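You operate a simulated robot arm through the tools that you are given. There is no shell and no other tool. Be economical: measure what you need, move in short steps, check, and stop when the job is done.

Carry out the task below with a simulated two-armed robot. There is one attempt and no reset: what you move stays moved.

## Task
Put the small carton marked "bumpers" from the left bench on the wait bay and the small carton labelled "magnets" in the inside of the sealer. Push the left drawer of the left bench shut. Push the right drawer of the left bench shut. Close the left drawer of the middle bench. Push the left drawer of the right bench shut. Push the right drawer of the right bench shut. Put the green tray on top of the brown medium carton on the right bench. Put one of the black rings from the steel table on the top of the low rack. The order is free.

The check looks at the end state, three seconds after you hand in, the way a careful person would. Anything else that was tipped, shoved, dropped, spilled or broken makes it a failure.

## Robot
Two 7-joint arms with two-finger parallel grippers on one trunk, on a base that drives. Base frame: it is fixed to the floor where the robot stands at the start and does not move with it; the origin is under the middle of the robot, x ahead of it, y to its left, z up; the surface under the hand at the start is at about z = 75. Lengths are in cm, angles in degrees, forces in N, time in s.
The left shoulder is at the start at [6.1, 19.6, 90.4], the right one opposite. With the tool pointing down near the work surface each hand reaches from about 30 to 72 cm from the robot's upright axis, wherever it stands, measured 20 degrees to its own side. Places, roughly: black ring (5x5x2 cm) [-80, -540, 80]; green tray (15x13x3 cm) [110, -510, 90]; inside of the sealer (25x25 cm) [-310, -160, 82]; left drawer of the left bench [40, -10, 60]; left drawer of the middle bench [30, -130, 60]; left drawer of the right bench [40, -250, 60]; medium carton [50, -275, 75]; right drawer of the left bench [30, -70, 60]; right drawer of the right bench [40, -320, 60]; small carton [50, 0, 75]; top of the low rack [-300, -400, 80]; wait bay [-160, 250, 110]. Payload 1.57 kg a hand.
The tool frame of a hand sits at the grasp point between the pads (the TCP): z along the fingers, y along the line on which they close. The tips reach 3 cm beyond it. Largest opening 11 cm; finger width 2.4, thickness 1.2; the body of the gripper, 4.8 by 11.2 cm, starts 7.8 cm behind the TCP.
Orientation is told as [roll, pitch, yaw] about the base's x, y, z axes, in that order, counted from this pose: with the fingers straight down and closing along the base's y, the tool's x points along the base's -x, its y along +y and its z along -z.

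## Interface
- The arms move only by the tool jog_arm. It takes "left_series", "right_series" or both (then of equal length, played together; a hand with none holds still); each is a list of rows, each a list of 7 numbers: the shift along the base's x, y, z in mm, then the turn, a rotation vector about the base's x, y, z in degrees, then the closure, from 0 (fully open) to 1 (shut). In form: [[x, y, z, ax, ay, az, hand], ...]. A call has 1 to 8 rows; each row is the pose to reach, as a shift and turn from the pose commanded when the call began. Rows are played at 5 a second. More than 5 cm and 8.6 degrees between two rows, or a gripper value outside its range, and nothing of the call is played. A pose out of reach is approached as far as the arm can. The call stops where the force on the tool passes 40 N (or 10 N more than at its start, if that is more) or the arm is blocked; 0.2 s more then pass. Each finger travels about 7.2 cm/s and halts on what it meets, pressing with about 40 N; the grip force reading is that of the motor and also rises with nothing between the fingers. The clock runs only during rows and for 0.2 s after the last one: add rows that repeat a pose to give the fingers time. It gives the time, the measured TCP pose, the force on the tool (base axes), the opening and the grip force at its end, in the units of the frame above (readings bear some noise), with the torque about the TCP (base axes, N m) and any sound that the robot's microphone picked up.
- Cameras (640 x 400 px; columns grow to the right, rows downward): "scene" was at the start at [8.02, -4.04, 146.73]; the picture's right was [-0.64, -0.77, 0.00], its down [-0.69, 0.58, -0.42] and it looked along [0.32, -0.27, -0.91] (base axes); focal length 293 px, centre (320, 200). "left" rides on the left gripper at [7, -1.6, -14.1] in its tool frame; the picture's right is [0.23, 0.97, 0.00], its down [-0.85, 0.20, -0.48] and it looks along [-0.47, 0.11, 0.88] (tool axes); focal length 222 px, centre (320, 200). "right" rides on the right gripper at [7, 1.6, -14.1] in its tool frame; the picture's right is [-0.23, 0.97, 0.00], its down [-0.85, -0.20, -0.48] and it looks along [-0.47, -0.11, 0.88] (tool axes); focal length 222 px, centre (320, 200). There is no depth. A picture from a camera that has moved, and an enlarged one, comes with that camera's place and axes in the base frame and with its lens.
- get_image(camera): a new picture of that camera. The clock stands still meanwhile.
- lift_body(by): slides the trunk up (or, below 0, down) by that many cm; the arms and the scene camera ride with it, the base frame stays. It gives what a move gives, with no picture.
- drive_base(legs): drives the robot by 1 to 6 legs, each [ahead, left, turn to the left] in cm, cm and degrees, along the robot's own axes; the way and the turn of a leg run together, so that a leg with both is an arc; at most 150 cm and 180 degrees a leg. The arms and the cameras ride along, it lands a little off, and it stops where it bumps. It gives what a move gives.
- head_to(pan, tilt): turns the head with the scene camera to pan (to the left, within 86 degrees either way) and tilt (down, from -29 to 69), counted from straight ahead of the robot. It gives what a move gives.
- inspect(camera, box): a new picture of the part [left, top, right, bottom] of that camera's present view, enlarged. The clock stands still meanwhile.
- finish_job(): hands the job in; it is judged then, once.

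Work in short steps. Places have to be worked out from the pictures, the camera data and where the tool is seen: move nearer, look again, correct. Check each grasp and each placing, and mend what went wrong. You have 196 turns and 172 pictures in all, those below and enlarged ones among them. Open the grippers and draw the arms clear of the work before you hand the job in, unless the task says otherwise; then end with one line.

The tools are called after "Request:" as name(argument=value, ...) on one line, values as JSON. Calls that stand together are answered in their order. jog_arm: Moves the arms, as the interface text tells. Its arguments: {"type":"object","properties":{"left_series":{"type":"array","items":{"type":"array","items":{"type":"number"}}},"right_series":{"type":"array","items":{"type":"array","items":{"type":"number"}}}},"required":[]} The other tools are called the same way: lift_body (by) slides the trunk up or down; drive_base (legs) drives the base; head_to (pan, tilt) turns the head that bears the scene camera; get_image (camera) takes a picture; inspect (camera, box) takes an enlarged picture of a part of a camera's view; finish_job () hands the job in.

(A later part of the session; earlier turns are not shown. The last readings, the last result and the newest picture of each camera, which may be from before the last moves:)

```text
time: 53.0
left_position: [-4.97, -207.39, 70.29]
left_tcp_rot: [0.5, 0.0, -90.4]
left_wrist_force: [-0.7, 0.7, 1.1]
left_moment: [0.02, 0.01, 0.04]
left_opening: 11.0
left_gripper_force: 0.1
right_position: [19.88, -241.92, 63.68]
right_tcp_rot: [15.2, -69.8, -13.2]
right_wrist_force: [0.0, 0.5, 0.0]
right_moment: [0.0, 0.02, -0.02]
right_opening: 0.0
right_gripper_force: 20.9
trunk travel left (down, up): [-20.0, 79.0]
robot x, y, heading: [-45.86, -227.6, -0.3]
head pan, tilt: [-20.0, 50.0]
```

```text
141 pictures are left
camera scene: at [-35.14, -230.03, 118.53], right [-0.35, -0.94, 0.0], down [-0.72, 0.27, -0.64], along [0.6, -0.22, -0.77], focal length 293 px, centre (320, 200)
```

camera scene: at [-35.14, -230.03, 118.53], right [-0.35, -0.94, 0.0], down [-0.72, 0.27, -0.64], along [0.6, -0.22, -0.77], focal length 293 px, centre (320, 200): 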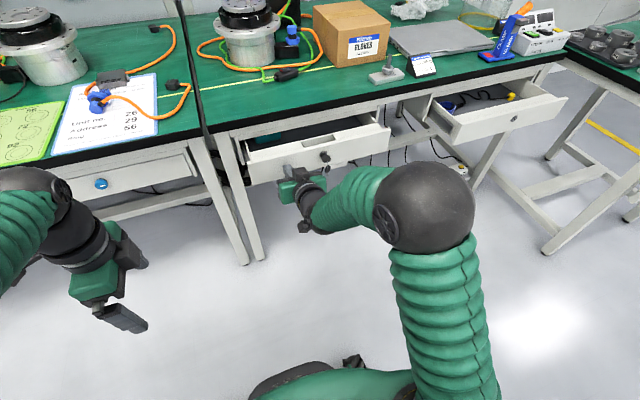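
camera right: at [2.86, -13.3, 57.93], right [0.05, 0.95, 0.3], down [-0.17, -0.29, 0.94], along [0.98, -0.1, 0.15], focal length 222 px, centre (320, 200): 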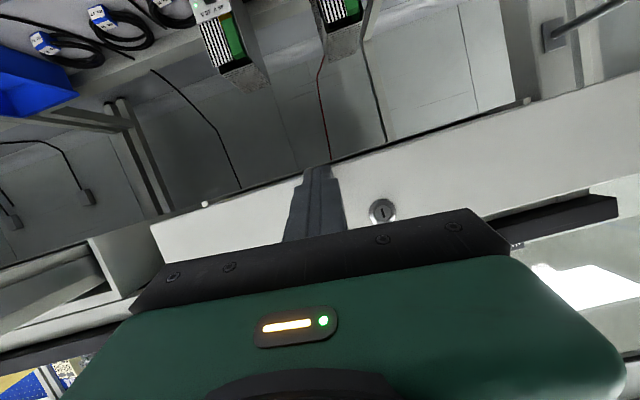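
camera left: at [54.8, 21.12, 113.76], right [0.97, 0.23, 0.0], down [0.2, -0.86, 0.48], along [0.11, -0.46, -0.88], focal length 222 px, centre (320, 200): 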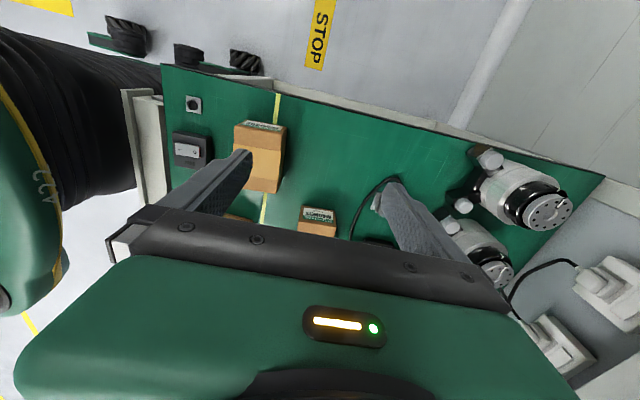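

Moving freely; continue to the stop.

Request:
jog_arm(right_series=[[15, 0, 0, 0, 0, 0, 1], [30, 0, 0, 0, 0, 0, 1], [45, 0, 0, 0, 0, 0, 1], [60, 0, 0, 0, 0, 0, 1], [75, 0, 0, 0, 0, 0, 1], [90, 0, 0, 0, 0, 0, 1], [105, 0, 0, 0, 0, 0, 1], [118, 0, 0, 0, 0, 0, 1]])

Request:
get_image(camera="scene")

```text
time: 54.8
left_position: [-5.43, -207.52, 70.48]
left_tcp_rot: [1.0, 0.0, -90.4]
left_wrist_force: [-0.2, -0.5, -0.5]
left_moment: [-0.02, 0.02, 0.0]
left_opening: 11.02
left_gripper_force: 0.0
right_position: [30.27, -241.86, 63.48]
right_tcp_rot: [15.2, -69.3, -12.9]
right_wrist_force: [-33.7, -1.4, 13.5]
right_moment: [0.08, -0.42, -0.11]
right_opening: 0.01
right_gripper_force: 21.4
trunk travel left (down, up): [-20.0, 79.0]
robot x, y, heading: [-46.11, -227.19, -0.2]
head pan, tilt: [-20.0, 50.0]
stopped in row 8 (right hand): the force on the tool passed its limit at 62 N (the readings are from after the stop); the commanded pose is now the measured one
```

```text
140 pictures are left
camera scene: at [-35.94, -230.03, 118.64], right [-0.35, -0.94, 0.0], down [-0.72, 0.27, -0.65], along [0.61, -0.22, -0.76], focal length 293 px, centre (320, 200)
```

scene: 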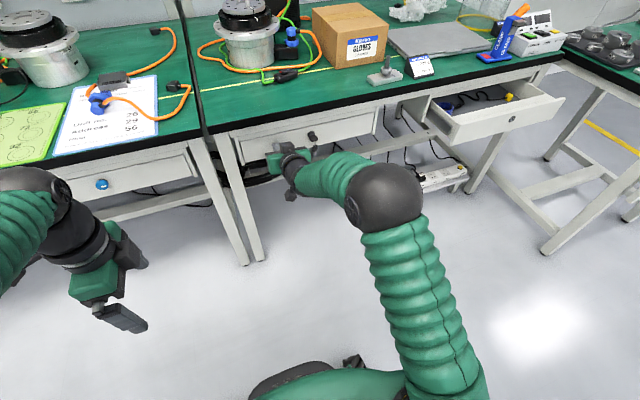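

Shut. Move on: back 20, right 73, retract arm, for the last drawer (centre y≈−317).

Request:
drive_base(legs=[[-26, 0, 0.3], [0, -73.5, 0]])

Request:
jog_arm(right_series=[[-25, 0, 0, 0, 0, 0, 1], [-50, 0, 0, 0, 0, 0, 1], [-75, 0, 0, 0, 0, 0, 1], [-100, 0, 0, 0, 0, 0, 1], [-125, 0, 0, 0, 0, 0, 1], [-150, 0, 0, 0, 0, 0, 1], [-175, 0, 0, 0, 0, 0, 1], [-195, 0, 0, 0, 0, 0, 1]])

Request:
get_image(camera="scene")

```text
time: 60.2
left_position: [-30.99, -280.48, 70.24]
left_tcp_rot: [0.6, 0.0, -90.2]
left_wrist_force: [-0.2, 0.3, -1.0]
left_moment: [0.0, 0.01, 0.02]
left_opening: 11.0
left_gripper_force: 0.0
right_position: [4.9, -314.64, 63.18]
right_tcp_rot: [14.9, -69.1, -12.3]
right_wrist_force: [0.2, -0.7, 0.4]
right_moment: [-0.02, -0.02, -0.02]
right_opening: 0.0
right_gripper_force: 21.7
trunk travel left (down, up): [-20.0, 79.0]
robot x, y, heading: [-71.86, -300.67, -0.2]
head pan, tilt: [-20.0, 50.0]
```

```text
time: 62.0
left_position: [-31.13, -280.52, 70.18]
left_tcp_rot: [0.5, 0.0, -90.2]
left_wrist_force: [-0.1, -0.2, 0.4]
left_moment: [0.04, 0.06, 0.0]
left_opening: 10.99
left_gripper_force: 0.1
right_position: [-14.78, -314.85, 62.98]
right_tcp_rot: [15.1, -69.2, -12.6]
right_wrist_force: [-0.3, 0.4, -0.6]
right_moment: [-0.02, -0.01, 0.01]
right_opening: 0.01
right_gripper_force: 21.3
trunk travel left (down, up): [-20.0, 79.0]
robot x, y, heading: [-71.76, -300.58, -0.1]
head pan, tilt: [-20.0, 50.0]
```

```text
139 pictures are left
camera scene: at [-61.09, -303.27, 118.54], right [-0.34, -0.94, 0.0], down [-0.72, 0.26, -0.64], along [0.6, -0.22, -0.77], focal length 293 px, centre (320, 200)
```

scene: 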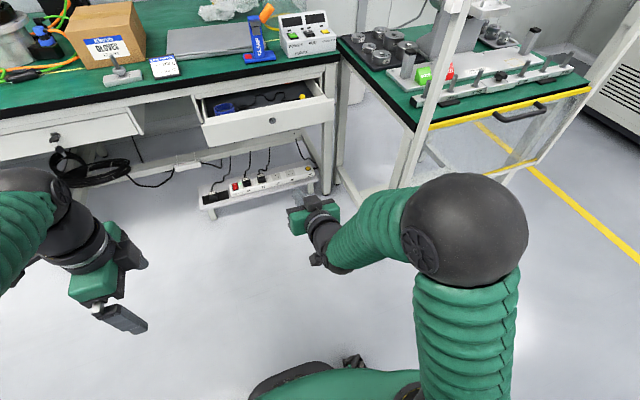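

Lock centre at y≈−316, hand at −315. Forward 26 and push.

Request:
drive_base(legs=[[26, 0, 0]])

Request:
jog_arm(right_series=[[20, 0, 0, 0, 0, 0, 1], [40, 0, 0, 0, 0, 0, 1], [60, 0, 0, 0, 0, 0, 1], [80, 0, 0, 0, 0, 0, 1], [100, 0, 0, 0, 0, 0, 1], [115, 0, 0, 0, 0, 0, 1]])

Request:
jog_arm(right_series=[[15, 0, 0, 0, 0, 0, 1], [30, 0, 0, 0, 0, 0, 1], [45, 0, 0, 0, 0, 0, 1], [60, 0, 0, 0, 0, 0, 1], [75, 0, 0, 0, 0, 0, 1], [90, 0, 0, 0, 0, 0, 1]])

Request:
get_image(camera="scene")

```text
time: 63.9
left_position: [-5.2, -280.72, 70.29]
left_tcp_rot: [0.6, 0.0, -90.2]
left_wrist_force: [-0.1, -0.1, 0.9]
left_moment: [0.06, 0.03, 0.0]
left_opening: 11.0
left_gripper_force: 0.0
right_position: [11.22, -315.01, 63.03]
right_tcp_rot: [15.0, -69.1, -12.5]
right_wrist_force: [0.3, 0.3, 0.0]
right_moment: [0.03, -0.01, 0.0]
right_opening: 0.01
right_gripper_force: 21.4
trunk travel left (down, up): [-20.0, 79.0]
robot x, y, heading: [-45.69, -300.96, -0.0]
head pan, tilt: [-20.0, 50.0]
```

```text
time: 65.3
left_position: [-5.27, -280.65, 70.35]
left_tcp_rot: [0.7, 0.1, -90.2]
left_wrist_force: [-0.5, 0.2, -0.2]
left_moment: [0.03, -0.05, 0.01]
left_opening: 11.01
left_gripper_force: 0.1
right_position: [22.72, -315.02, 63.13]
right_tcp_rot: [15.0, -69.2, -12.6]
right_wrist_force: [0.2, -0.7, -0.4]
right_moment: [0.01, -0.03, -0.01]
right_opening: 0.0
right_gripper_force: 21.3
trunk travel left (down, up): [-20.0, 79.0]
robot x, y, heading: [-45.79, -300.69, -0.5]
head pan, tilt: [-20.0, 50.0]
```

```text
time: 66.6
left_position: [-5.44, -280.65, 70.38]
left_tcp_rot: [0.7, 0.0, -90.2]
left_wrist_force: [0.0, 1.2, 0.7]
left_moment: [-0.04, 0.01, 0.0]
left_opening: 11.01
left_gripper_force: 0.0
right_position: [30.25, -314.99, 63.02]
right_tcp_rot: [14.9, -69.0, -12.4]
right_wrist_force: [-9.1, -1.1, 2.7]
right_moment: [0.08, -0.1, -0.03]
right_opening: 0.02
right_gripper_force: 21.5
trunk travel left (down, up): [-20.0, 79.0]
robot x, y, heading: [-45.84, -300.57, -0.3]
head pan, tilt: [-20.0, 50.0]
stopped in row 6 (right hand): the force on the tool passed its limit at 46 N (the readings are from after the stop); the commanded pose is now the measured one
```

```text
138 pictures are left
camera scene: at [-35.32, -303.34, 118.55], right [-0.34, -0.94, 0.0], down [-0.72, 0.26, -0.64], along [0.6, -0.22, -0.77], focal length 293 px, centre (320, 200)
```

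scene: 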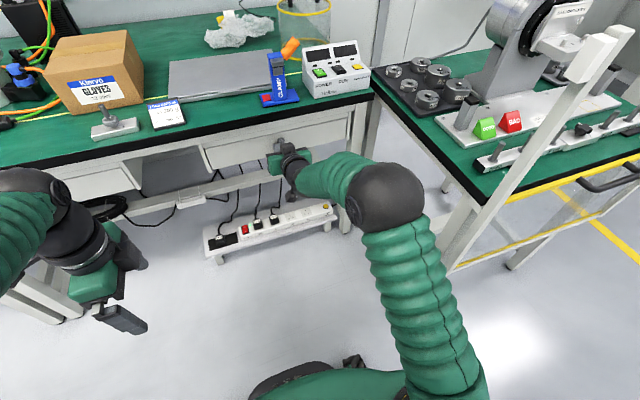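

All five drawers are shut. I back off, raise the trunk, and look towards the tray area (right).

Request:
drive_base(legs=[[-40, 0, 0]])

Request:
lift_body(by=30)

Request:
head_to(pan=-55, tilt=22)

Request:
get_image(camera="scene")

```text
time: 69.2
left_position: [-46.97, -280.64, 70.25]
left_tcp_rot: [0.7, 0.0, -90.7]
left_wrist_force: [-0.2, -0.8, -0.1]
left_moment: [0.01, 0.0, 0.0]
left_opening: 11.02
left_gripper_force: 0.0
right_position: [-11.44, -315.26, 62.94]
right_tcp_rot: [14.9, -68.9, -13.0]
right_wrist_force: [-0.6, 0.2, 0.1]
right_moment: [0.03, 0.02, 0.01]
right_opening: 0.03
right_gripper_force: 21.2
trunk travel left (down, up): [-20.0, 79.0]
robot x, y, heading: [-87.83, -300.67, -0.6]
head pan, tilt: [-20.0, 50.0]
```

```text
time: 72.2
left_position: [-46.96, -280.63, 100.44]
left_tcp_rot: [0.8, 0.0, -90.7]
left_wrist_force: [-0.1, -0.1, 0.7]
left_moment: [0.01, 0.01, 0.0]
left_opening: 11.0
left_gripper_force: 0.0
right_position: [-11.47, -315.3, 92.95]
right_tcp_rot: [14.8, -68.8, -12.9]
right_wrist_force: [-0.1, -0.4, 0.2]
right_moment: [-0.02, 0.04, -0.01]
right_opening: 0.02
right_gripper_force: 21.6
trunk travel left (down, up): [-50.0, 49.0]
robot x, y, heading: [-87.35, -300.5, -0.6]
head pan, tilt: [-20.0, 50.0]
```

```text
time: 73.2
left_position: [-47.04, -280.72, 100.39]
left_tcp_rot: [0.8, -0.1, -90.7]
left_wrist_force: [-0.5, 0.6, -0.3]
left_moment: [0.01, -0.03, 0.0]
left_opening: 11.0
left_gripper_force: 0.1
right_position: [-11.5, -315.34, 92.95]
right_tcp_rot: [14.8, -69.0, -12.9]
right_wrist_force: [0.2, -0.3, -1.2]
right_moment: [-0.02, 0.01, 0.03]
right_opening: 0.0
right_gripper_force: 21.3
trunk travel left (down, up): [-50.0, 49.0]
robot x, y, heading: [-87.44, -300.65, -0.4]
head pan, tilt: [-55.0, 22.0]
```

```text
137 pictures are left
camera scene: at [-78.81, -308.08, 152.76], right [-0.82, -0.57, 0.0], down [-0.21, 0.31, -0.93], along [0.52, -0.76, -0.38], focal length 293 px, centre (320, 200)
```

scene: 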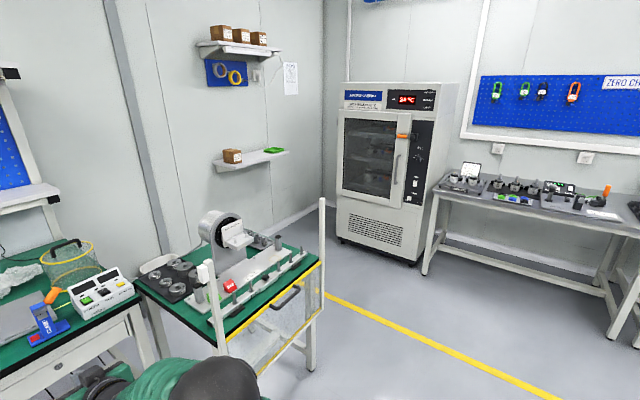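

The tray is on the lower wall shelf; I zoom both the shelf and the steel table.

Request:
inspect(camera="scene", box=[190, 120, 310, 195])

Request:
inspect(camera="scene", box=[430, 150, 640, 260])

```text
5.33 times, centred on (250, 158) of scene
camera zoom: at [-78.81, -308.08, 152.76], right [-0.82, -0.57, 0.0], down [-0.21, 0.31, -0.93], along [0.52, -0.76, -0.38], focal length 1561 px, centre (693, 427)
```

zoom: 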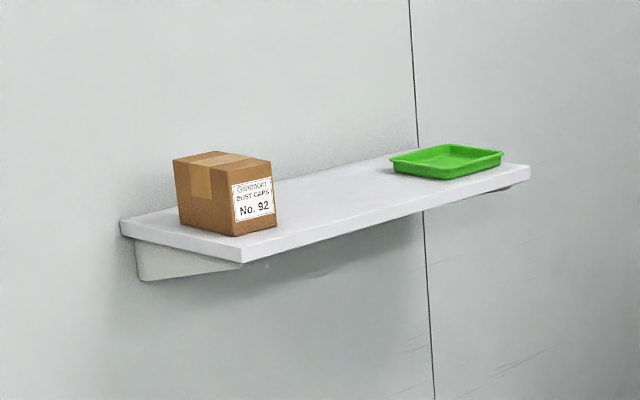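

```text
3.05 times, centred on (535, 205) of scene
camera zoom: at [-78.81, -308.08, 152.76], right [-0.82, -0.57, 0.0], down [-0.21, 0.31, -0.93], along [0.52, -0.76, -0.38], focal length 892 px, centre (-335, 185)
```

zoom: 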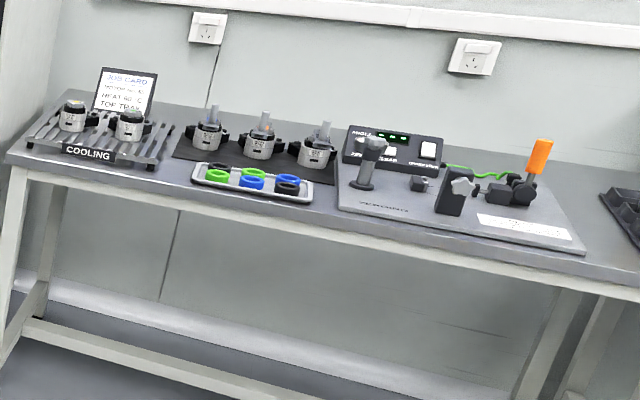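

The way: corridor between the machine table (y>−402) and oven/steel table (y<−516). First I bring the right hand back to pointing down.

Request:
jog_arm(right_series=[[-40, -20, 10, -0.6, 7.7, 0.3, 0], [-80, -45, 20, -1.2, 15.5, 0.5, 0], [-120, -70, 30, -1.7, 23.2, 0.8, 0], [-160, -95, 40, -2.3, 31, 1.1, 0], [-200, -120, 50, -2.9, 38.7, 1.3, 0], [-240, -145, 55, -3.5, 46.4, 1.6, 0], [-280, -170, 60, -4.0, 54.2, 1.9, 0], [-320, -195, 65, -4.6, 62, 2.1, 0]])

Request:
jog_arm(right_series=[[-30, -20, 0, -0.6, 7.6, 0.3, 0], [-60, -40, 0, -0.6, 7.6, 0.3, 0], [-100, -60, 0, -0.6, 7.6, 0.3, 0]])

Request:
drive_base(legs=[[0, -150, 0.3], [0, -25, 0]])

Request:
head_to(pan=0, tilt=25)

Request:
get_image(camera="scene")

```text
time: 75.0
left_position: [-47.16, -280.86, 100.38]
left_tcp_rot: [0.8, 0.0, -90.7]
left_wrist_force: [-0.6, -0.3, 0.3]
left_moment: [0.0, -0.01, 0.03]
left_opening: 10.98
left_gripper_force: 0.0
right_position: [-43.54, -334.63, 99.6]
right_tcp_rot: [0.9, -7.4, -0.2]
right_wrist_force: [-0.4, -0.6, -0.2]
right_moment: [0.04, 0.01, 0.0]
right_opening: 10.99
right_gripper_force: 0.1
trunk travel left (down, up): [-50.0, 49.0]
robot x, y, heading: [-87.72, -300.73, -0.6]
head pan, tilt: [-55.0, 22.0]
```

```text
time: 75.8
left_position: [-47.06, -280.76, 100.55]
left_tcp_rot: [0.7, 0.0, -90.7]
left_wrist_force: [0.2, -0.2, -0.2]
left_moment: [0.01, 0.01, 0.0]
left_opening: 11.02
left_gripper_force: 0.1
right_position: [-53.87, -340.84, 99.67]
right_tcp_rot: [0.2, 0.0, 0.1]
right_wrist_force: [-0.6, -1.0, -0.1]
right_moment: [0.01, -0.01, -0.02]
right_opening: 10.99
right_gripper_force: 0.0
trunk travel left (down, up): [-50.0, 49.0]
robot x, y, heading: [-87.45, -300.18, -0.7]
head pan, tilt: [-55.0, 22.0]
```

```text
time: 84.5
left_position: [-46.88, -451.95, 100.17]
left_tcp_rot: [0.8, -0.7, -89.3]
left_wrist_force: [0.5, -0.3, -0.6]
left_moment: [-0.03, -0.01, 0.02]
left_opening: 11.01
left_gripper_force: 0.0
right_position: [-51.96, -512.05, 100.03]
right_tcp_rot: [-0.5, 0.0, 1.5]
right_wrist_force: [-0.8, 0.2, 0.1]
right_moment: [-0.03, -0.03, 0.0]
right_opening: 11.0
right_gripper_force: 0.2
trunk travel left (down, up): [-50.0, 49.0]
robot x, y, heading: [-86.99, -473.84, 0.9]
head pan, tilt: [-55.0, 22.0]
```

```text
time: 85.8
left_position: [-46.94, -453.15, 100.31]
left_tcp_rot: [0.8, 0.0, -89.3]
left_wrist_force: [-0.1, 0.3, -0.8]
left_moment: [0.0, 0.0, -0.01]
left_opening: 11.02
left_gripper_force: 0.0
right_position: [-52.14, -513.18, 99.46]
right_tcp_rot: [0.2, 0.2, 1.7]
right_wrist_force: [-0.6, 0.4, -0.3]
right_moment: [0.01, 0.0, -0.01]
right_opening: 11.0
right_gripper_force: 0.1
trunk travel left (down, up): [-50.0, 49.0]
robot x, y, heading: [-86.74, -473.82, 1.0]
head pan, tilt: [0.0, 25.0]
```

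```text
134 pictures are left
camera scene: at [-74.33, -473.82, 152.29], right [0.01, -1.0, 0.0], down [-0.42, 0.0, -0.91], along [0.91, 0.01, -0.42], focal length 293 px, centre (320, 200)
```

scene: 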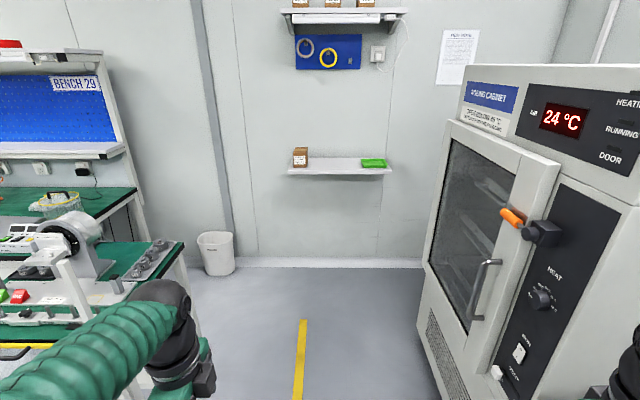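

The oven's front is at y≈−525 (x up to ~43), so the corridor is narrow for my elbows; I raise the trunk 45 so the arms pass above everything, then drive in.

Request:
lift_body(by=45)

Request:
drive_base(legs=[[0, 8, -0.9], [100, 0, 0]])

Request:
head_to(pan=-15, tilt=50)

Request:
get_image(camera="scene")

```text
refused: 45 is not a number from -40 to 40
```

```text
time: 91.6
left_position: [53.19, -446.19, 100.46]
left_tcp_rot: [0.8, -0.1, -90.3]
left_wrist_force: [-1.1, 0.2, -0.6]
left_moment: [0.0, -0.02, 0.0]
left_opening: 10.98
left_gripper_force: 0.2
right_position: [46.85, -506.18, 99.61]
right_tcp_rot: [0.0, 0.1, 0.3]
right_wrist_force: [-0.1, 1.1, -0.2]
right_moment: [-0.02, 0.0, 0.01]
right_opening: 11.01
right_gripper_force: 0.1
trunk travel left (down, up): [-50.0, 49.0]
robot x, y, heading: [13.13, -465.97, -0.3]
head pan, tilt: [0.0, 25.0]
```

```text
time: 92.5
left_position: [53.12, -446.13, 100.43]
left_tcp_rot: [0.9, 0.0, -90.3]
left_wrist_force: [-0.4, 0.5, 0.7]
left_moment: [-0.01, -0.01, 0.0]
left_opening: 10.99
left_gripper_force: 0.0
right_position: [46.88, -506.19, 99.58]
right_tcp_rot: [0.1, 0.2, 0.4]
right_wrist_force: [-0.3, 0.2, -0.2]
right_moment: [0.02, 0.0, -0.04]
right_opening: 11.0
right_gripper_force: 0.1
trunk travel left (down, up): [-50.0, 49.0]
robot x, y, heading: [13.11, -465.93, -0.4]
head pan, tilt: [-15.0, 50.0]
```

```text
133 pictures are left
camera scene: at [23.54, -468.19, 148.55], right [-0.26, -0.96, 0.0], down [-0.74, 0.2, -0.64], along [0.62, -0.17, -0.77], focal length 293 px, centre (320, 200)
```

scene: 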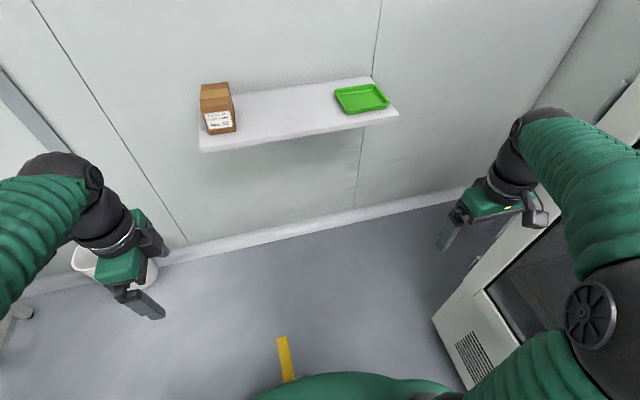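

The lift was refused (max 40), but the drive passed without contact. I measure the tray from here.

Request:
inspect(camera="scene", box=[310, 60, 420, 140])

```text
5.00 times, centred on (365, 100) of scene
camera zoom: at [23.54, -468.19, 148.55], right [-0.26, -0.96, 0.0], down [-0.74, 0.2, -0.64], along [0.62, -0.17, -0.77], focal length 1464 px, centre (95, 700)
```

zoom: 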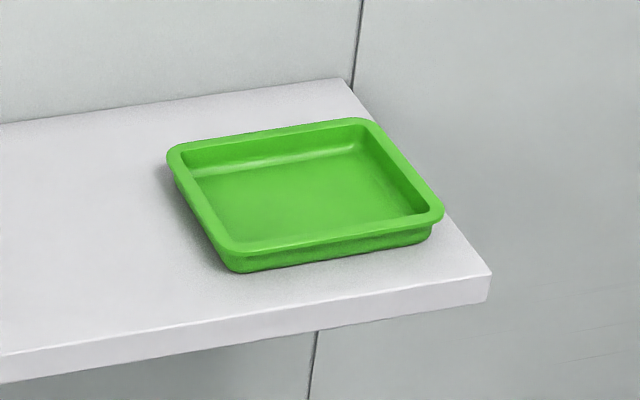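

Tray centre ≈[110,−507], 15 along y, 13 along x, rim z≈93. I drive to about [55,−484] so the right hand can pinch its right rim.

Request:
drive_base(legs=[[42, 0, 0.3], [0, -17, 0]])

Request:
head_to(pan=-25, tilt=45)

Request:
get_image(camera="scene")

Request:
get_image(camera="right")

```text
time: 96.2
left_position: [94.62, -463.12, 100.34]
left_tcp_rot: [0.8, -0.2, -90.1]
left_wrist_force: [0.0, -0.2, 0.1]
left_moment: [-0.02, -0.02, -0.02]
left_opening: 11.0
left_gripper_force: 0.0
right_position: [88.5, -523.0, 99.81]
right_tcp_rot: [-0.1, 0.2, 0.8]
right_wrist_force: [0.5, -0.1, -0.5]
right_moment: [-0.01, -0.05, 0.01]
right_opening: 10.98
right_gripper_force: 0.0
trunk travel left (down, up): [-50.0, 49.0]
robot x, y, heading: [54.56, -483.52, -0.0]
head pan, tilt: [-15.0, 50.0]
```

```text
time: 96.9
left_position: [94.52, -463.26, 100.49]
left_tcp_rot: [0.8, -0.1, -90.0]
left_wrist_force: [-0.7, -0.4, 0.9]
left_moment: [-0.01, 0.01, 0.02]
left_opening: 11.03
left_gripper_force: 0.0
right_position: [88.49, -523.3, 99.57]
right_tcp_rot: [0.1, 0.0, 0.7]
right_wrist_force: [0.2, 0.5, 0.9]
right_moment: [0.01, 0.0, 0.0]
right_opening: 11.01
right_gripper_force: 0.0
trunk travel left (down, up): [-50.0, 49.0]
robot x, y, heading: [54.33, -483.41, -0.1]
head pan, tilt: [-25.0, 45.0]
```

```text
131 pictures are left
camera scene: at [64.96, -486.73, 149.23], right [-0.42, -0.91, 0.0], down [-0.64, 0.3, -0.71], along [0.64, -0.3, -0.71], focal length 293 px, centre (320, 200)
```

scene: 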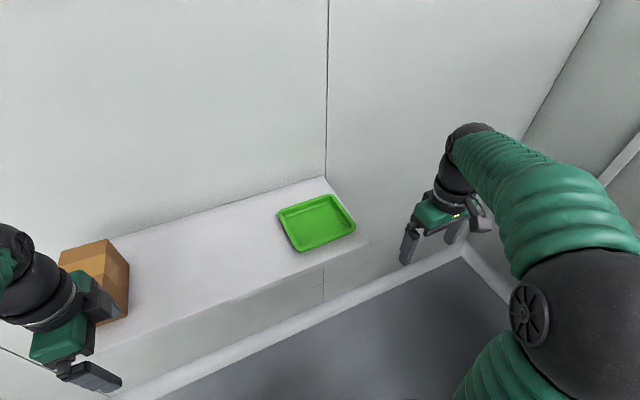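

```text
130 pictures are left
camera right: at [81.46, -521.74, 113.83], right [0.22, 0.98, 0.0], down [0.86, -0.19, 0.48], along [0.47, -0.1, -0.88], focal length 222 px, centre (320, 200)
```

right: 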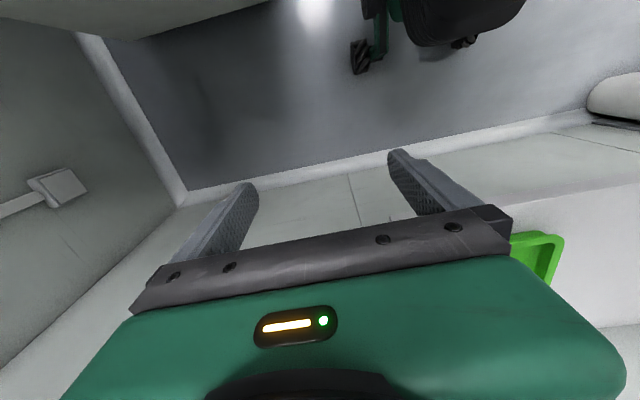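

Measurements agree: right rim at y≈−514.5, x 103–116, z≈93. I pull the left hand back from the shelf carton and bring the right hand over the rim with a 4 cm opening.

Request:
jog_arm(left_series=[[-30, 0, 0, 0, 0, 0, 0], [-60, 0, 0, 0, 0, 0, 0], [-90, 0, 0, 0, 0, 0, 0], [-110, 0, 0, 0, 0, 0, 0], [-110, 0, 0, 0, 0, 0, 0], [-110, 0, 0, 0, 0, 0, 0]], right_series=[[30, 0, 10, 0, 0, 0, 0.64], [70, 10, 20, 0, 0, 0, 0.64], [110, 30, 20, 0, 0, 0, 0.64], [150, 55, 20, 0, 0, 0, 0.64], [185, 80, 20, 0, 0, 0, 0.64], [210, 96, 20, 0, 0, 0, 0.64]])

Request:
get_image(camera="scene")

Request:
get_image(camera="right")

```text
time: 98.3
left_position: [85.06, -463.47, 100.06]
left_tcp_rot: [0.8, 0.0, -90.1]
left_wrist_force: [0.4, 0.1, -0.6]
left_moment: [0.02, -0.02, 0.0]
left_opening: 11.01
left_gripper_force: 0.1
left hand out of reach, approached as far as the arm can: row 4, 5, 6
right_position: [109.4, -513.82, 101.46]
right_tcp_rot: [0.1, 0.2, 0.8]
right_wrist_force: [-0.9, 0.4, -0.6]
right_moment: [-0.01, 0.05, 0.03]
right_opening: 3.96
right_gripper_force: 0.0
trunk travel left (down, up): [-50.0, 49.0]
robot x, y, heading: [54.32, -483.57, 0.2]
head pan, tilt: [-25.0, 45.0]
```

```text
129 pictures are left
camera scene: at [65.1, -486.93, 149.22], right [-0.42, -0.91, 0.0], down [-0.64, 0.3, -0.71], along [0.64, -0.3, -0.71], focal length 293 px, centre (320, 200)
```

scene: 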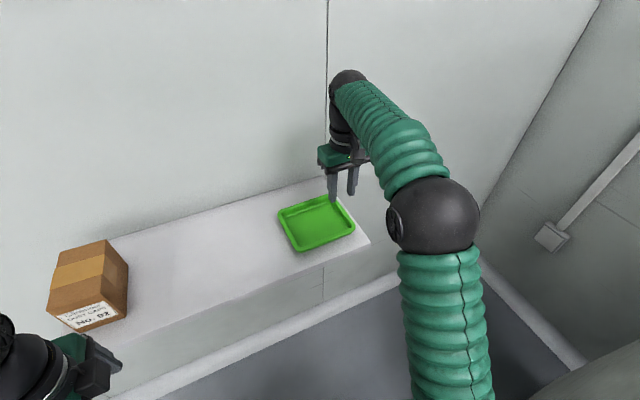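

```text
128 pictures are left
camera right: at [102.54, -512.2, 115.63], right [0.22, 0.98, 0.0], down [0.86, -0.19, 0.48], along [0.47, -0.1, -0.88], focal length 222 px, centre (320, 200)
```

right: 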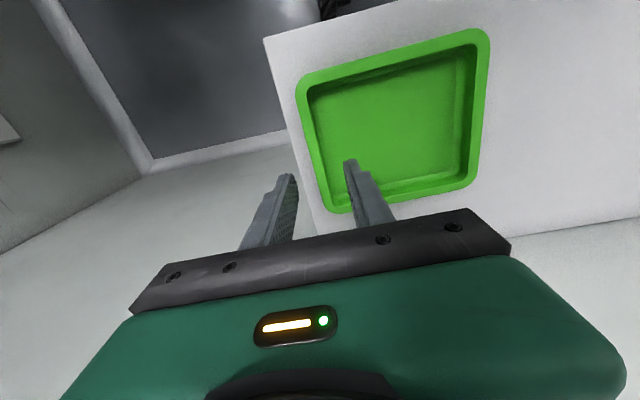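

The fingers straddle the rim (rim centre ≈ −514.2). I descend 7 cm to z≈94.4 and close.

Request:
jog_arm(right_series=[[0, -3, -30, 0, 0, 0, 0.64], [0, -4, -55, 0, 0, 0, 0.64], [0, -4, -70, 0, 0, 0, 0.64], [0, -4, -70, 0, 0, 0, 1], [0, -4, -70, 0, 0, 0, 1], [0, -4, -70, 0, 0, 0, 1]])

Request:
get_image(camera="right")

```text
time: 99.3
left_position: [84.82, -463.08, 100.14]
left_tcp_rot: [0.9, -0.2, -89.9]
left_wrist_force: [-0.2, -0.2, -0.7]
left_moment: [-0.04, -0.01, -0.01]
left_opening: 10.99
left_gripper_force: 0.1
right_position: [109.56, -513.68, 95.45]
right_tcp_rot: [0.1, -1.1, 0.8]
right_wrist_force: [0.8, -3.1, 9.9]
right_moment: [-0.16, 0.16, 0.07]
right_opening: 0.74
right_gripper_force: 16.2
trunk travel left (down, up): [-50.0, 49.0]
robot x, y, heading: [54.28, -483.4, 0.2]
head pan, tilt: [-25.0, 45.0]
stopped in row 5 (right hand): the force on the tool passed its limit at 43 N (the readings are from after the stop); the commanded pose is now the measured one
```

```text
127 pictures are left
camera right: at [102.33, -512.14, 109.46], right [0.21, 0.98, 0.01], down [0.85, -0.19, 0.49], along [0.48, -0.1, -0.87], focal length 222 px, centre (320, 200)
```

right: 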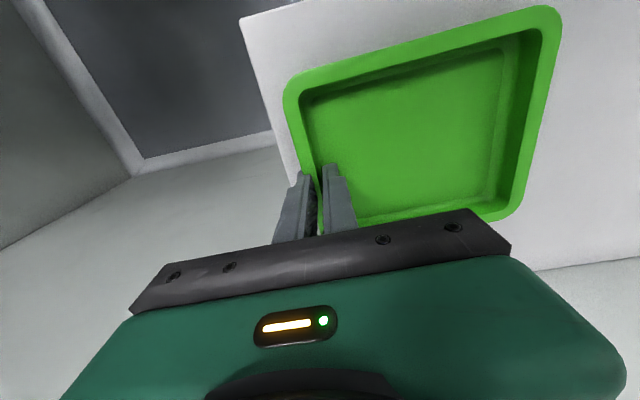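

The rim is between the fingers (0.74 cm). I give the grip time and lift slowly.

Request:
jog_arm(right_series=[[0, 0, 2, 0, 0, 0, 1], [0, 0, 4, 0, 0, 0, 1], [0, 0, 15, 0, 0, 0, 1], [0, 0, 30, 0, 0, 0, 1], [0, 0, 45, 0, 0, 0, 1]])

Request:
get_image(camera="scene")

Request:
get_image(camera="right")

```text
time: 100.5
left_position: [85.1, -463.32, 100.01]
left_tcp_rot: [0.7, -0.1, -90.2]
left_wrist_force: [0.1, 0.2, 0.2]
left_moment: [-0.01, 0.04, 0.01]
left_opening: 10.99
left_gripper_force: 0.1
right_position: [109.58, -513.82, 99.27]
right_tcp_rot: [0.3, -0.3, 0.7]
right_wrist_force: [-0.5, 0.1, -1.3]
right_moment: [-0.04, 0.02, 0.03]
right_opening: 0.32
right_gripper_force: 24.4
trunk travel left (down, up): [-50.0, 49.0]
robot x, y, heading: [54.09, -483.6, -0.0]
head pan, tilt: [-25.0, 45.0]
```

```text
126 pictures are left
camera scene: at [65.04, -486.84, 149.22], right [-0.42, -0.91, 0.0], down [-0.64, 0.3, -0.71], along [0.64, -0.3, -0.71], focal length 293 px, centre (320, 200)
```

scene: 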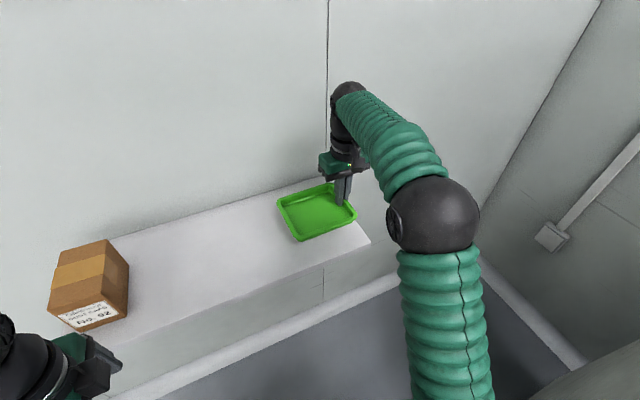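

```text
125 pictures are left
camera right: at [102.59, -512.41, 113.43], right [0.21, 0.98, 0.01], down [0.86, -0.19, 0.48], along [0.47, -0.1, -0.88], focal length 222 px, centre (320, 200)
```

right: 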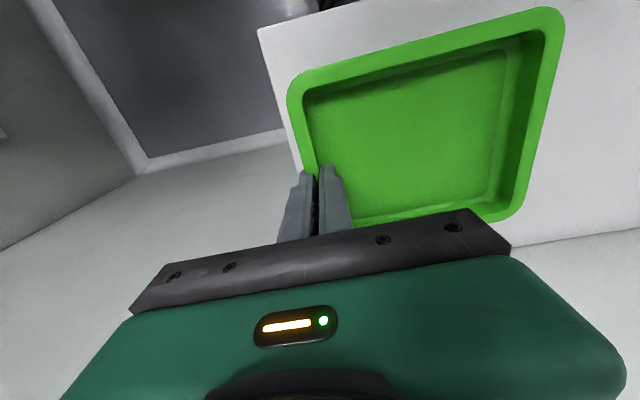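

Tray is held. I raise it, retract the hand a little, then drive back out the way I came.

Request:
jog_arm(right_series=[[0, 0, 40, 0, 0, 0, 1], [-30, 0, 70, 0, 0, 0, 1], [-70, 0, 90, 0, 0, 0, 1], [-110, 0, 90, 0, 0, 0, 1], [-150, 0, 90, 0, 0, 0, 1], [-180, 0, 90, 0, 0, 0, 1]])

Request:
drive_base(legs=[[0, 17, 0], [-140, 0, 0], [0, 140, 0], [0, 70, 0]])

Request:
get_image(camera="scene")

```text
time: 101.9
left_position: [84.92, -463.2, 100.08]
left_tcp_rot: [0.7, 0.0, -90.1]
left_wrist_force: [0.2, -1.1, -0.6]
left_moment: [0.0, -0.01, -0.02]
left_opening: 11.0
left_gripper_force: 0.0
right_position: [91.46, -513.88, 108.47]
right_tcp_rot: [0.4, -0.5, 0.9]
right_wrist_force: [0.0, 0.7, -0.7]
right_moment: [-0.06, -0.03, 0.01]
right_opening: 0.34
right_gripper_force: 23.6
trunk travel left (down, up): [-50.0, 49.0]
robot x, y, heading: [54.37, -483.26, -0.0]
head pan, tilt: [-25.0, 45.0]
```

```text
time: 119.8
left_position: [-60.7, -238.39, 100.2]
left_tcp_rot: [0.7, 0.2, -87.4]
left_wrist_force: [0.4, -0.8, 0.1]
left_moment: [-0.01, 0.0, 0.01]
left_opening: 11.03
left_gripper_force: 0.0
right_position: [-51.86, -288.79, 108.17]
right_tcp_rot: [0.5, -0.4, 3.6]
right_wrist_force: [0.2, -0.4, -1.7]
right_moment: [-0.04, 0.0, -0.01]
right_opening: 0.32
right_gripper_force: 24.2
trunk travel left (down, up): [-50.0, 49.0]
robot x, y, heading: [-90.5, -259.67, 2.6]
head pan, tilt: [-25.0, 45.0]
```

```text
124 pictures are left
camera scene: at [-79.74, -263.02, 149.22], right [-0.38, -0.92, 0.0], down [-0.65, 0.27, -0.71], along [0.65, -0.27, -0.71], focal length 293 px, centre (320, 200)
```

scene: 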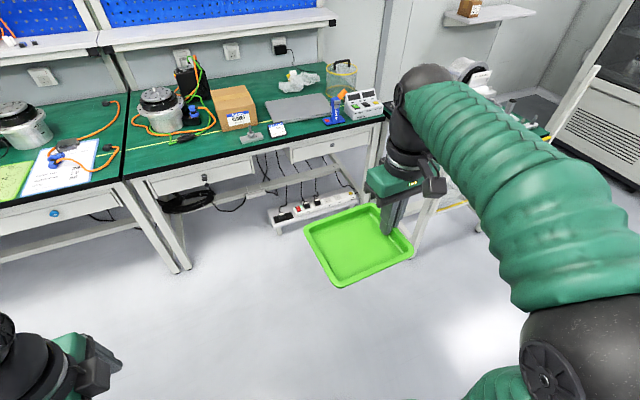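

Tray level in hand. I drive 60 ahead, straightening, and look at the carton.

Request:
drive_base(legs=[[60, 0, -2.6]])

Request:
head_to(pan=-15, tilt=42)

Request:
get_image(camera="scene")

```text
time: 123.2
left_position: [0.14, -238.46, 100.0]
left_tcp_rot: [0.7, 0.0, -90.3]
left_wrist_force: [-0.2, 0.1, -0.3]
left_moment: [-0.01, 0.02, 0.0]
left_opening: 11.02
left_gripper_force: 0.0
right_position: [6.61, -289.04, 108.46]
right_tcp_rot: [0.3, -0.4, 0.6]
right_wrist_force: [-0.1, -0.2, 0.0]
right_moment: [-0.06, 0.01, 0.01]
right_opening: 0.31
right_gripper_force: 23.7
trunk travel left (down, up): [-50.0, 49.0]
robot x, y, heading: [-30.97, -258.64, 0.0]
head pan, tilt: [-25.0, 45.0]
```

```text
time: 123.9
left_position: [0.19, -238.46, 100.11]
left_tcp_rot: [0.6, 0.1, -90.2]
left_wrist_force: [0.0, 0.1, 0.1]
left_moment: [0.01, 0.0, -0.01]
left_opening: 11.01
left_gripper_force: 0.0
right_position: [6.58, -288.99, 108.37]
right_tcp_rot: [0.4, -0.4, 0.6]
right_wrist_force: [-0.4, -0.4, -1.0]
right_moment: [-0.07, 0.02, 0.01]
right_opening: 0.32
right_gripper_force: 23.7
trunk travel left (down, up): [-50.0, 49.0]
robot x, y, heading: [-30.82, -258.24, -0.5]
head pan, tilt: [-15.0, 42.0]
```

```text
123 pictures are left
camera scene: at [-19.33, -260.71, 149.66], right [-0.26, -0.96, 0.0], down [-0.65, 0.18, -0.74], along [0.72, -0.2, -0.67], focal length 293 px, centre (320, 200)
```

scene: 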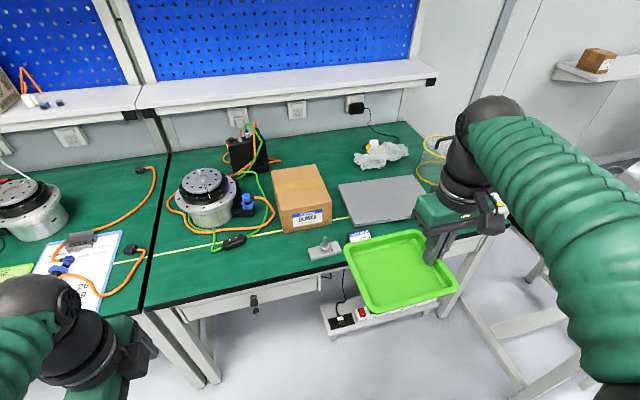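

Request:
inspect(camera="scene", box=[220, 120, 460, 280])

```text
2.50 times, centred on (340, 200) of scene
camera zoom: at [-19.33, -260.71, 149.66], right [-0.26, -0.96, 0.0], down [-0.65, 0.18, -0.74], along [0.72, -0.2, -0.67], focal length 732 px, centre (270, 200)
```

zoom: 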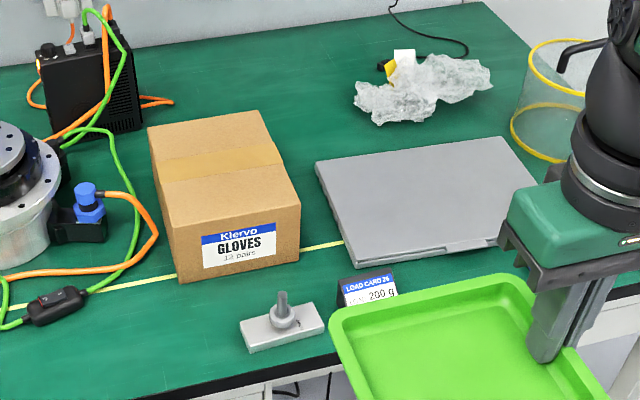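

Carton: x 48–70, y −284…−266, top z≈85, centre [59.3,−275.3]. I drive 33 ahead and 6 left so the hand reaches [58.8,−282.4].

Request:
drive_base(legs=[[33, 6, 0.4]])

Request:
get_image(camera="scene")

```text
time: 126.2
left_position: [33.73, -232.72, 100.02]
left_tcp_rot: [0.7, 0.1, -90.4]
left_wrist_force: [0.3, -1.1, -0.2]
left_moment: [0.03, 0.0, 0.0]
left_opening: 11.0
left_gripper_force: 0.1
right_position: [40.1, -283.44, 108.3]
right_tcp_rot: [0.4, -0.4, 0.5]
right_wrist_force: [-0.4, 0.2, -0.8]
right_moment: [-0.04, 0.01, 0.0]
right_opening: 0.33
right_gripper_force: 24.1
trunk travel left (down, up): [-50.0, 49.0]
robot x, y, heading: [2.72, -252.72, -0.2]
head pan, tilt: [-15.0, 42.0]
```

```text
121 pictures are left
camera scene: at [14.17, -255.04, 149.66], right [-0.26, -0.96, 0.0], down [-0.65, 0.18, -0.74], along [0.72, -0.2, -0.67], focal length 293 px, centre (320, 200)
```

scene: 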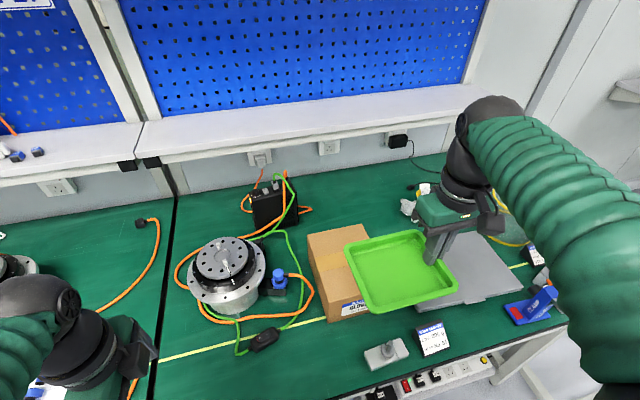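

I move the tray over the carton at height (z≈100) and check alignment.

Request:
jog_arm(right_series=[[40, 3, 0, 0, 0, 0, 1], [80, 5, 0, 0, 0, 0, 1], [120, 8, 0, 0, 0, 0, 1], [160, 10, -20, 0, 0, 0, 1], [187, 10, -50, 0, 0, 0, 1], [187, 10, -90, 0, 0, 0, 1], [187, 10, -130, 0, 0, 0, 1]])

Request:
get_image(camera="scene")

Request:
get_image(camera="right")

```text
time: 127.8
left_position: [33.76, -232.74, 100.03]
left_tcp_rot: [0.7, 0.0, -90.3]
left_wrist_force: [0.0, -0.2, 0.2]
left_moment: [0.02, 0.02, 0.04]
left_opening: 10.98
left_gripper_force: 0.0
right_position: [58.92, -282.21, 95.12]
right_tcp_rot: [0.4, -0.3, 0.5]
right_wrist_force: [0.4, -0.6, -1.9]
right_moment: [-0.02, 0.01, 0.0]
right_opening: 0.33
right_gripper_force: 24.3
trunk travel left (down, up): [-50.0, 49.0]
robot x, y, heading: [2.93, -252.76, -0.2]
head pan, tilt: [-15.0, 42.0]
```

```text
120 pictures are left
camera scene: at [14.44, -254.98, 149.64], right [-0.26, -0.96, 0.0], down [-0.65, 0.18, -0.74], along [0.71, -0.2, -0.67], focal length 293 px, centre (320, 200)
```

scene: 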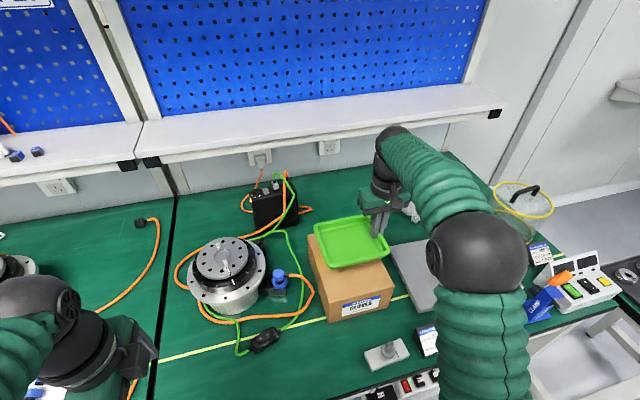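

```text
119 pictures are left
camera right: at [51.68, -280.77, 109.26], right [0.22, 0.98, 0.01], down [0.85, -0.19, 0.48], along [0.47, -0.1, -0.88], focal length 222 px, centre (320, 200)
```

right: 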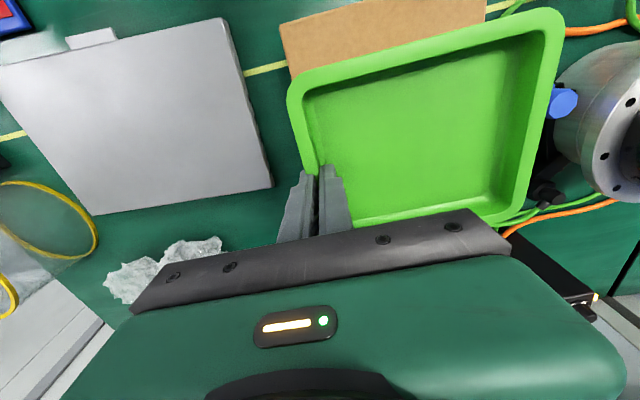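

Alignment agrees with the projection. I lower in small steps toward z≈90.

Request:
jog_arm(right_series=[[0, 0, -15, 0, 0, 0, 1], [0, 0, -30, 0, 0, 0, 1], [0, 0, -38, 0, 0, 0, 1], [0, 0, -44, 0, 0, 0, 1], [0, 0, -48, 0, 0, 0, 1]])

Request:
inspect(camera="scene", box=[270, 180, 430, 340])

```text
time: 128.9
left_position: [33.71, -232.69, 100.03]
left_tcp_rot: [0.7, 0.0, -90.3]
left_wrist_force: [-0.2, 0.5, 0.2]
left_moment: [-0.01, 0.03, 0.01]
left_opening: 11.0
left_gripper_force: 0.0
right_position: [58.78, -282.35, 90.62]
right_tcp_rot: [0.4, -0.4, 0.6]
right_wrist_force: [0.6, 0.2, -0.4]
right_moment: [-0.07, -0.02, -0.02]
right_opening: 0.32
right_gripper_force: 25.0
trunk travel left (down, up): [-50.0, 49.0]
robot x, y, heading: [2.79, -252.67, -0.4]
head pan, tilt: [-15.0, 42.0]
```

```text
2.50 times, centred on (350, 260) of scene
camera zoom: at [14.29, -254.96, 149.66], right [-0.26, -0.96, 0.0], down [-0.65, 0.18, -0.74], along [0.72, -0.2, -0.67], focal length 732 px, centre (245, 50)
```

zoom: 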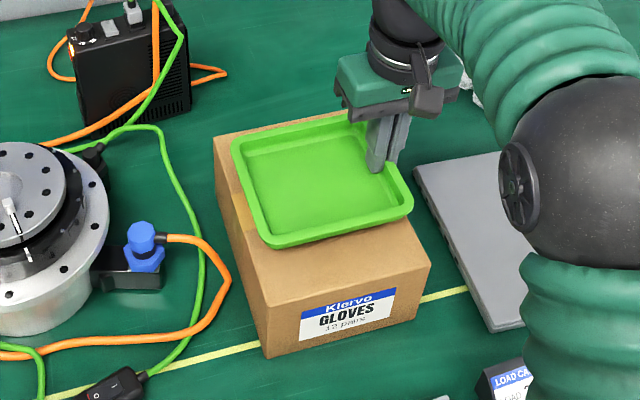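

Nearly down; small further steps watching force.

Request:
jog_arm(right_series=[[0, 0, -3, 0, 0, 0, 1], [0, 0, -6, 0, 0, 0, 1]])

```text
time: 129.6
left_position: [33.69, -232.68, 100.07]
left_tcp_rot: [0.6, 0.0, -90.3]
left_wrist_force: [0.6, 0.9, 0.7]
left_moment: [0.01, 0.01, 0.02]
left_opening: 11.01
left_gripper_force: 0.0
right_position: [58.81, -282.37, 89.87]
right_tcp_rot: [0.5, -0.3, 0.6]
right_wrist_force: [0.1, 0.0, -1.6]
right_moment: [-0.06, 0.03, -0.03]
right_opening: 0.31
right_gripper_force: 24.5
trunk travel left (down, up): [-50.0, 49.0]
robot x, y, heading: [2.69, -252.84, -0.3]
head pan, tilt: [-15.0, 42.0]
```

Request:
jog_arm(right_series=[[0, 0, -3, 0, 0, 0, 1], [0, 0, -6, 0, 0, 0, 1], [0, 0, -9, 0, 0, 0, 1]])

Request:
inspect(camera="scene", box=[300, 190, 400, 290])

```text
time: 130.3
left_position: [33.58, -232.58, 100.12]
left_tcp_rot: [0.8, -0.1, -90.3]
left_wrist_force: [-0.7, 0.0, -0.5]
left_moment: [0.02, 0.0, 0.02]
left_opening: 10.99
left_gripper_force: 0.1
right_position: [58.76, -282.31, 89.39]
right_tcp_rot: [0.1, -0.6, 0.5]
right_wrist_force: [2.4, -1.9, 17.9]
right_moment: [-0.12, 0.58, 0.09]
right_opening: 0.33
right_gripper_force: 24.2
trunk travel left (down, up): [-50.0, 49.0]
robot x, y, heading: [3.06, -252.21, -0.2]
head pan, tilt: [-15.0, 42.0]
```

```text
4.00 times, centred on (350, 240) of scene
camera zoom: at [14.07, -254.82, 149.72], right [-0.26, -0.96, 0.0], down [-0.65, 0.18, -0.74], along [0.72, -0.2, -0.67], focal length 1171 px, centre (200, 40)
```

zoom: 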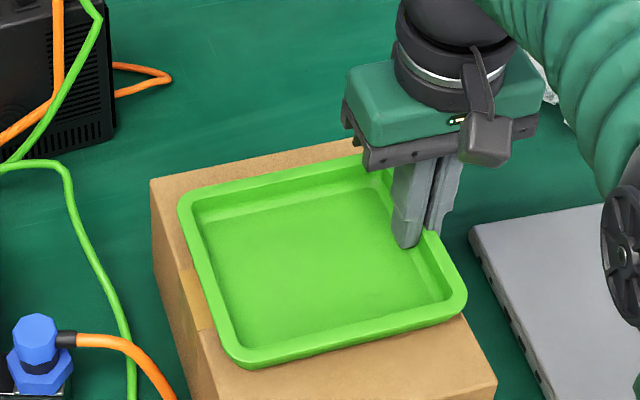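

The tray rests (18 N). I ease 2 mm, open to 4 cm and lift away.

Request:
jog_arm(right_series=[[0, 0, 3, 0, 0, 0, 1], [0, 0, 4, 0, 0, 0, 0.7], [0, 0, 4, 0, 0, 0, 0.64], [0, 0, 4, 0, 0, 0, 0.64], [0, 0, 20, 0, 0, 0, 0.64], [0, 0, 50, 0, 0, 0, 0.64], [0, 0, 90, 0, 0, 0, 0.64]])

Request:
get_image(camera="scene")

```text
time: 131.9
left_position: [33.77, -232.84, 100.13]
left_tcp_rot: [0.7, 0.1, -90.3]
left_wrist_force: [0.5, -0.1, -0.2]
left_moment: [0.01, 0.0, -0.01]
left_opening: 11.02
left_gripper_force: 0.1
right_position: [58.67, -282.32, 98.15]
right_tcp_rot: [0.4, -0.4, 0.5]
right_wrist_force: [-0.7, 0.5, 0.2]
right_moment: [-0.02, -0.02, 0.01]
right_opening: 3.98
right_gripper_force: 0.0
trunk travel left (down, up): [-50.0, 49.0]
robot x, y, heading: [3.13, -252.64, -0.4]
head pan, tilt: [-15.0, 42.0]
```

```text
116 pictures are left
camera scene: at [14.22, -254.92, 149.66], right [-0.26, -0.96, 0.0], down [-0.65, 0.18, -0.74], along [0.72, -0.2, -0.67], focal length 293 px, centre (320, 200)
```

scene: 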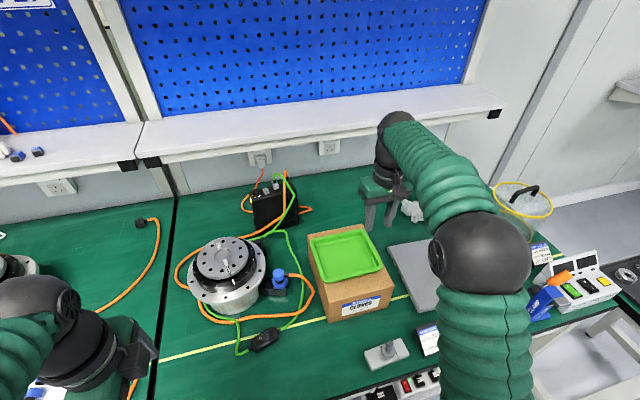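

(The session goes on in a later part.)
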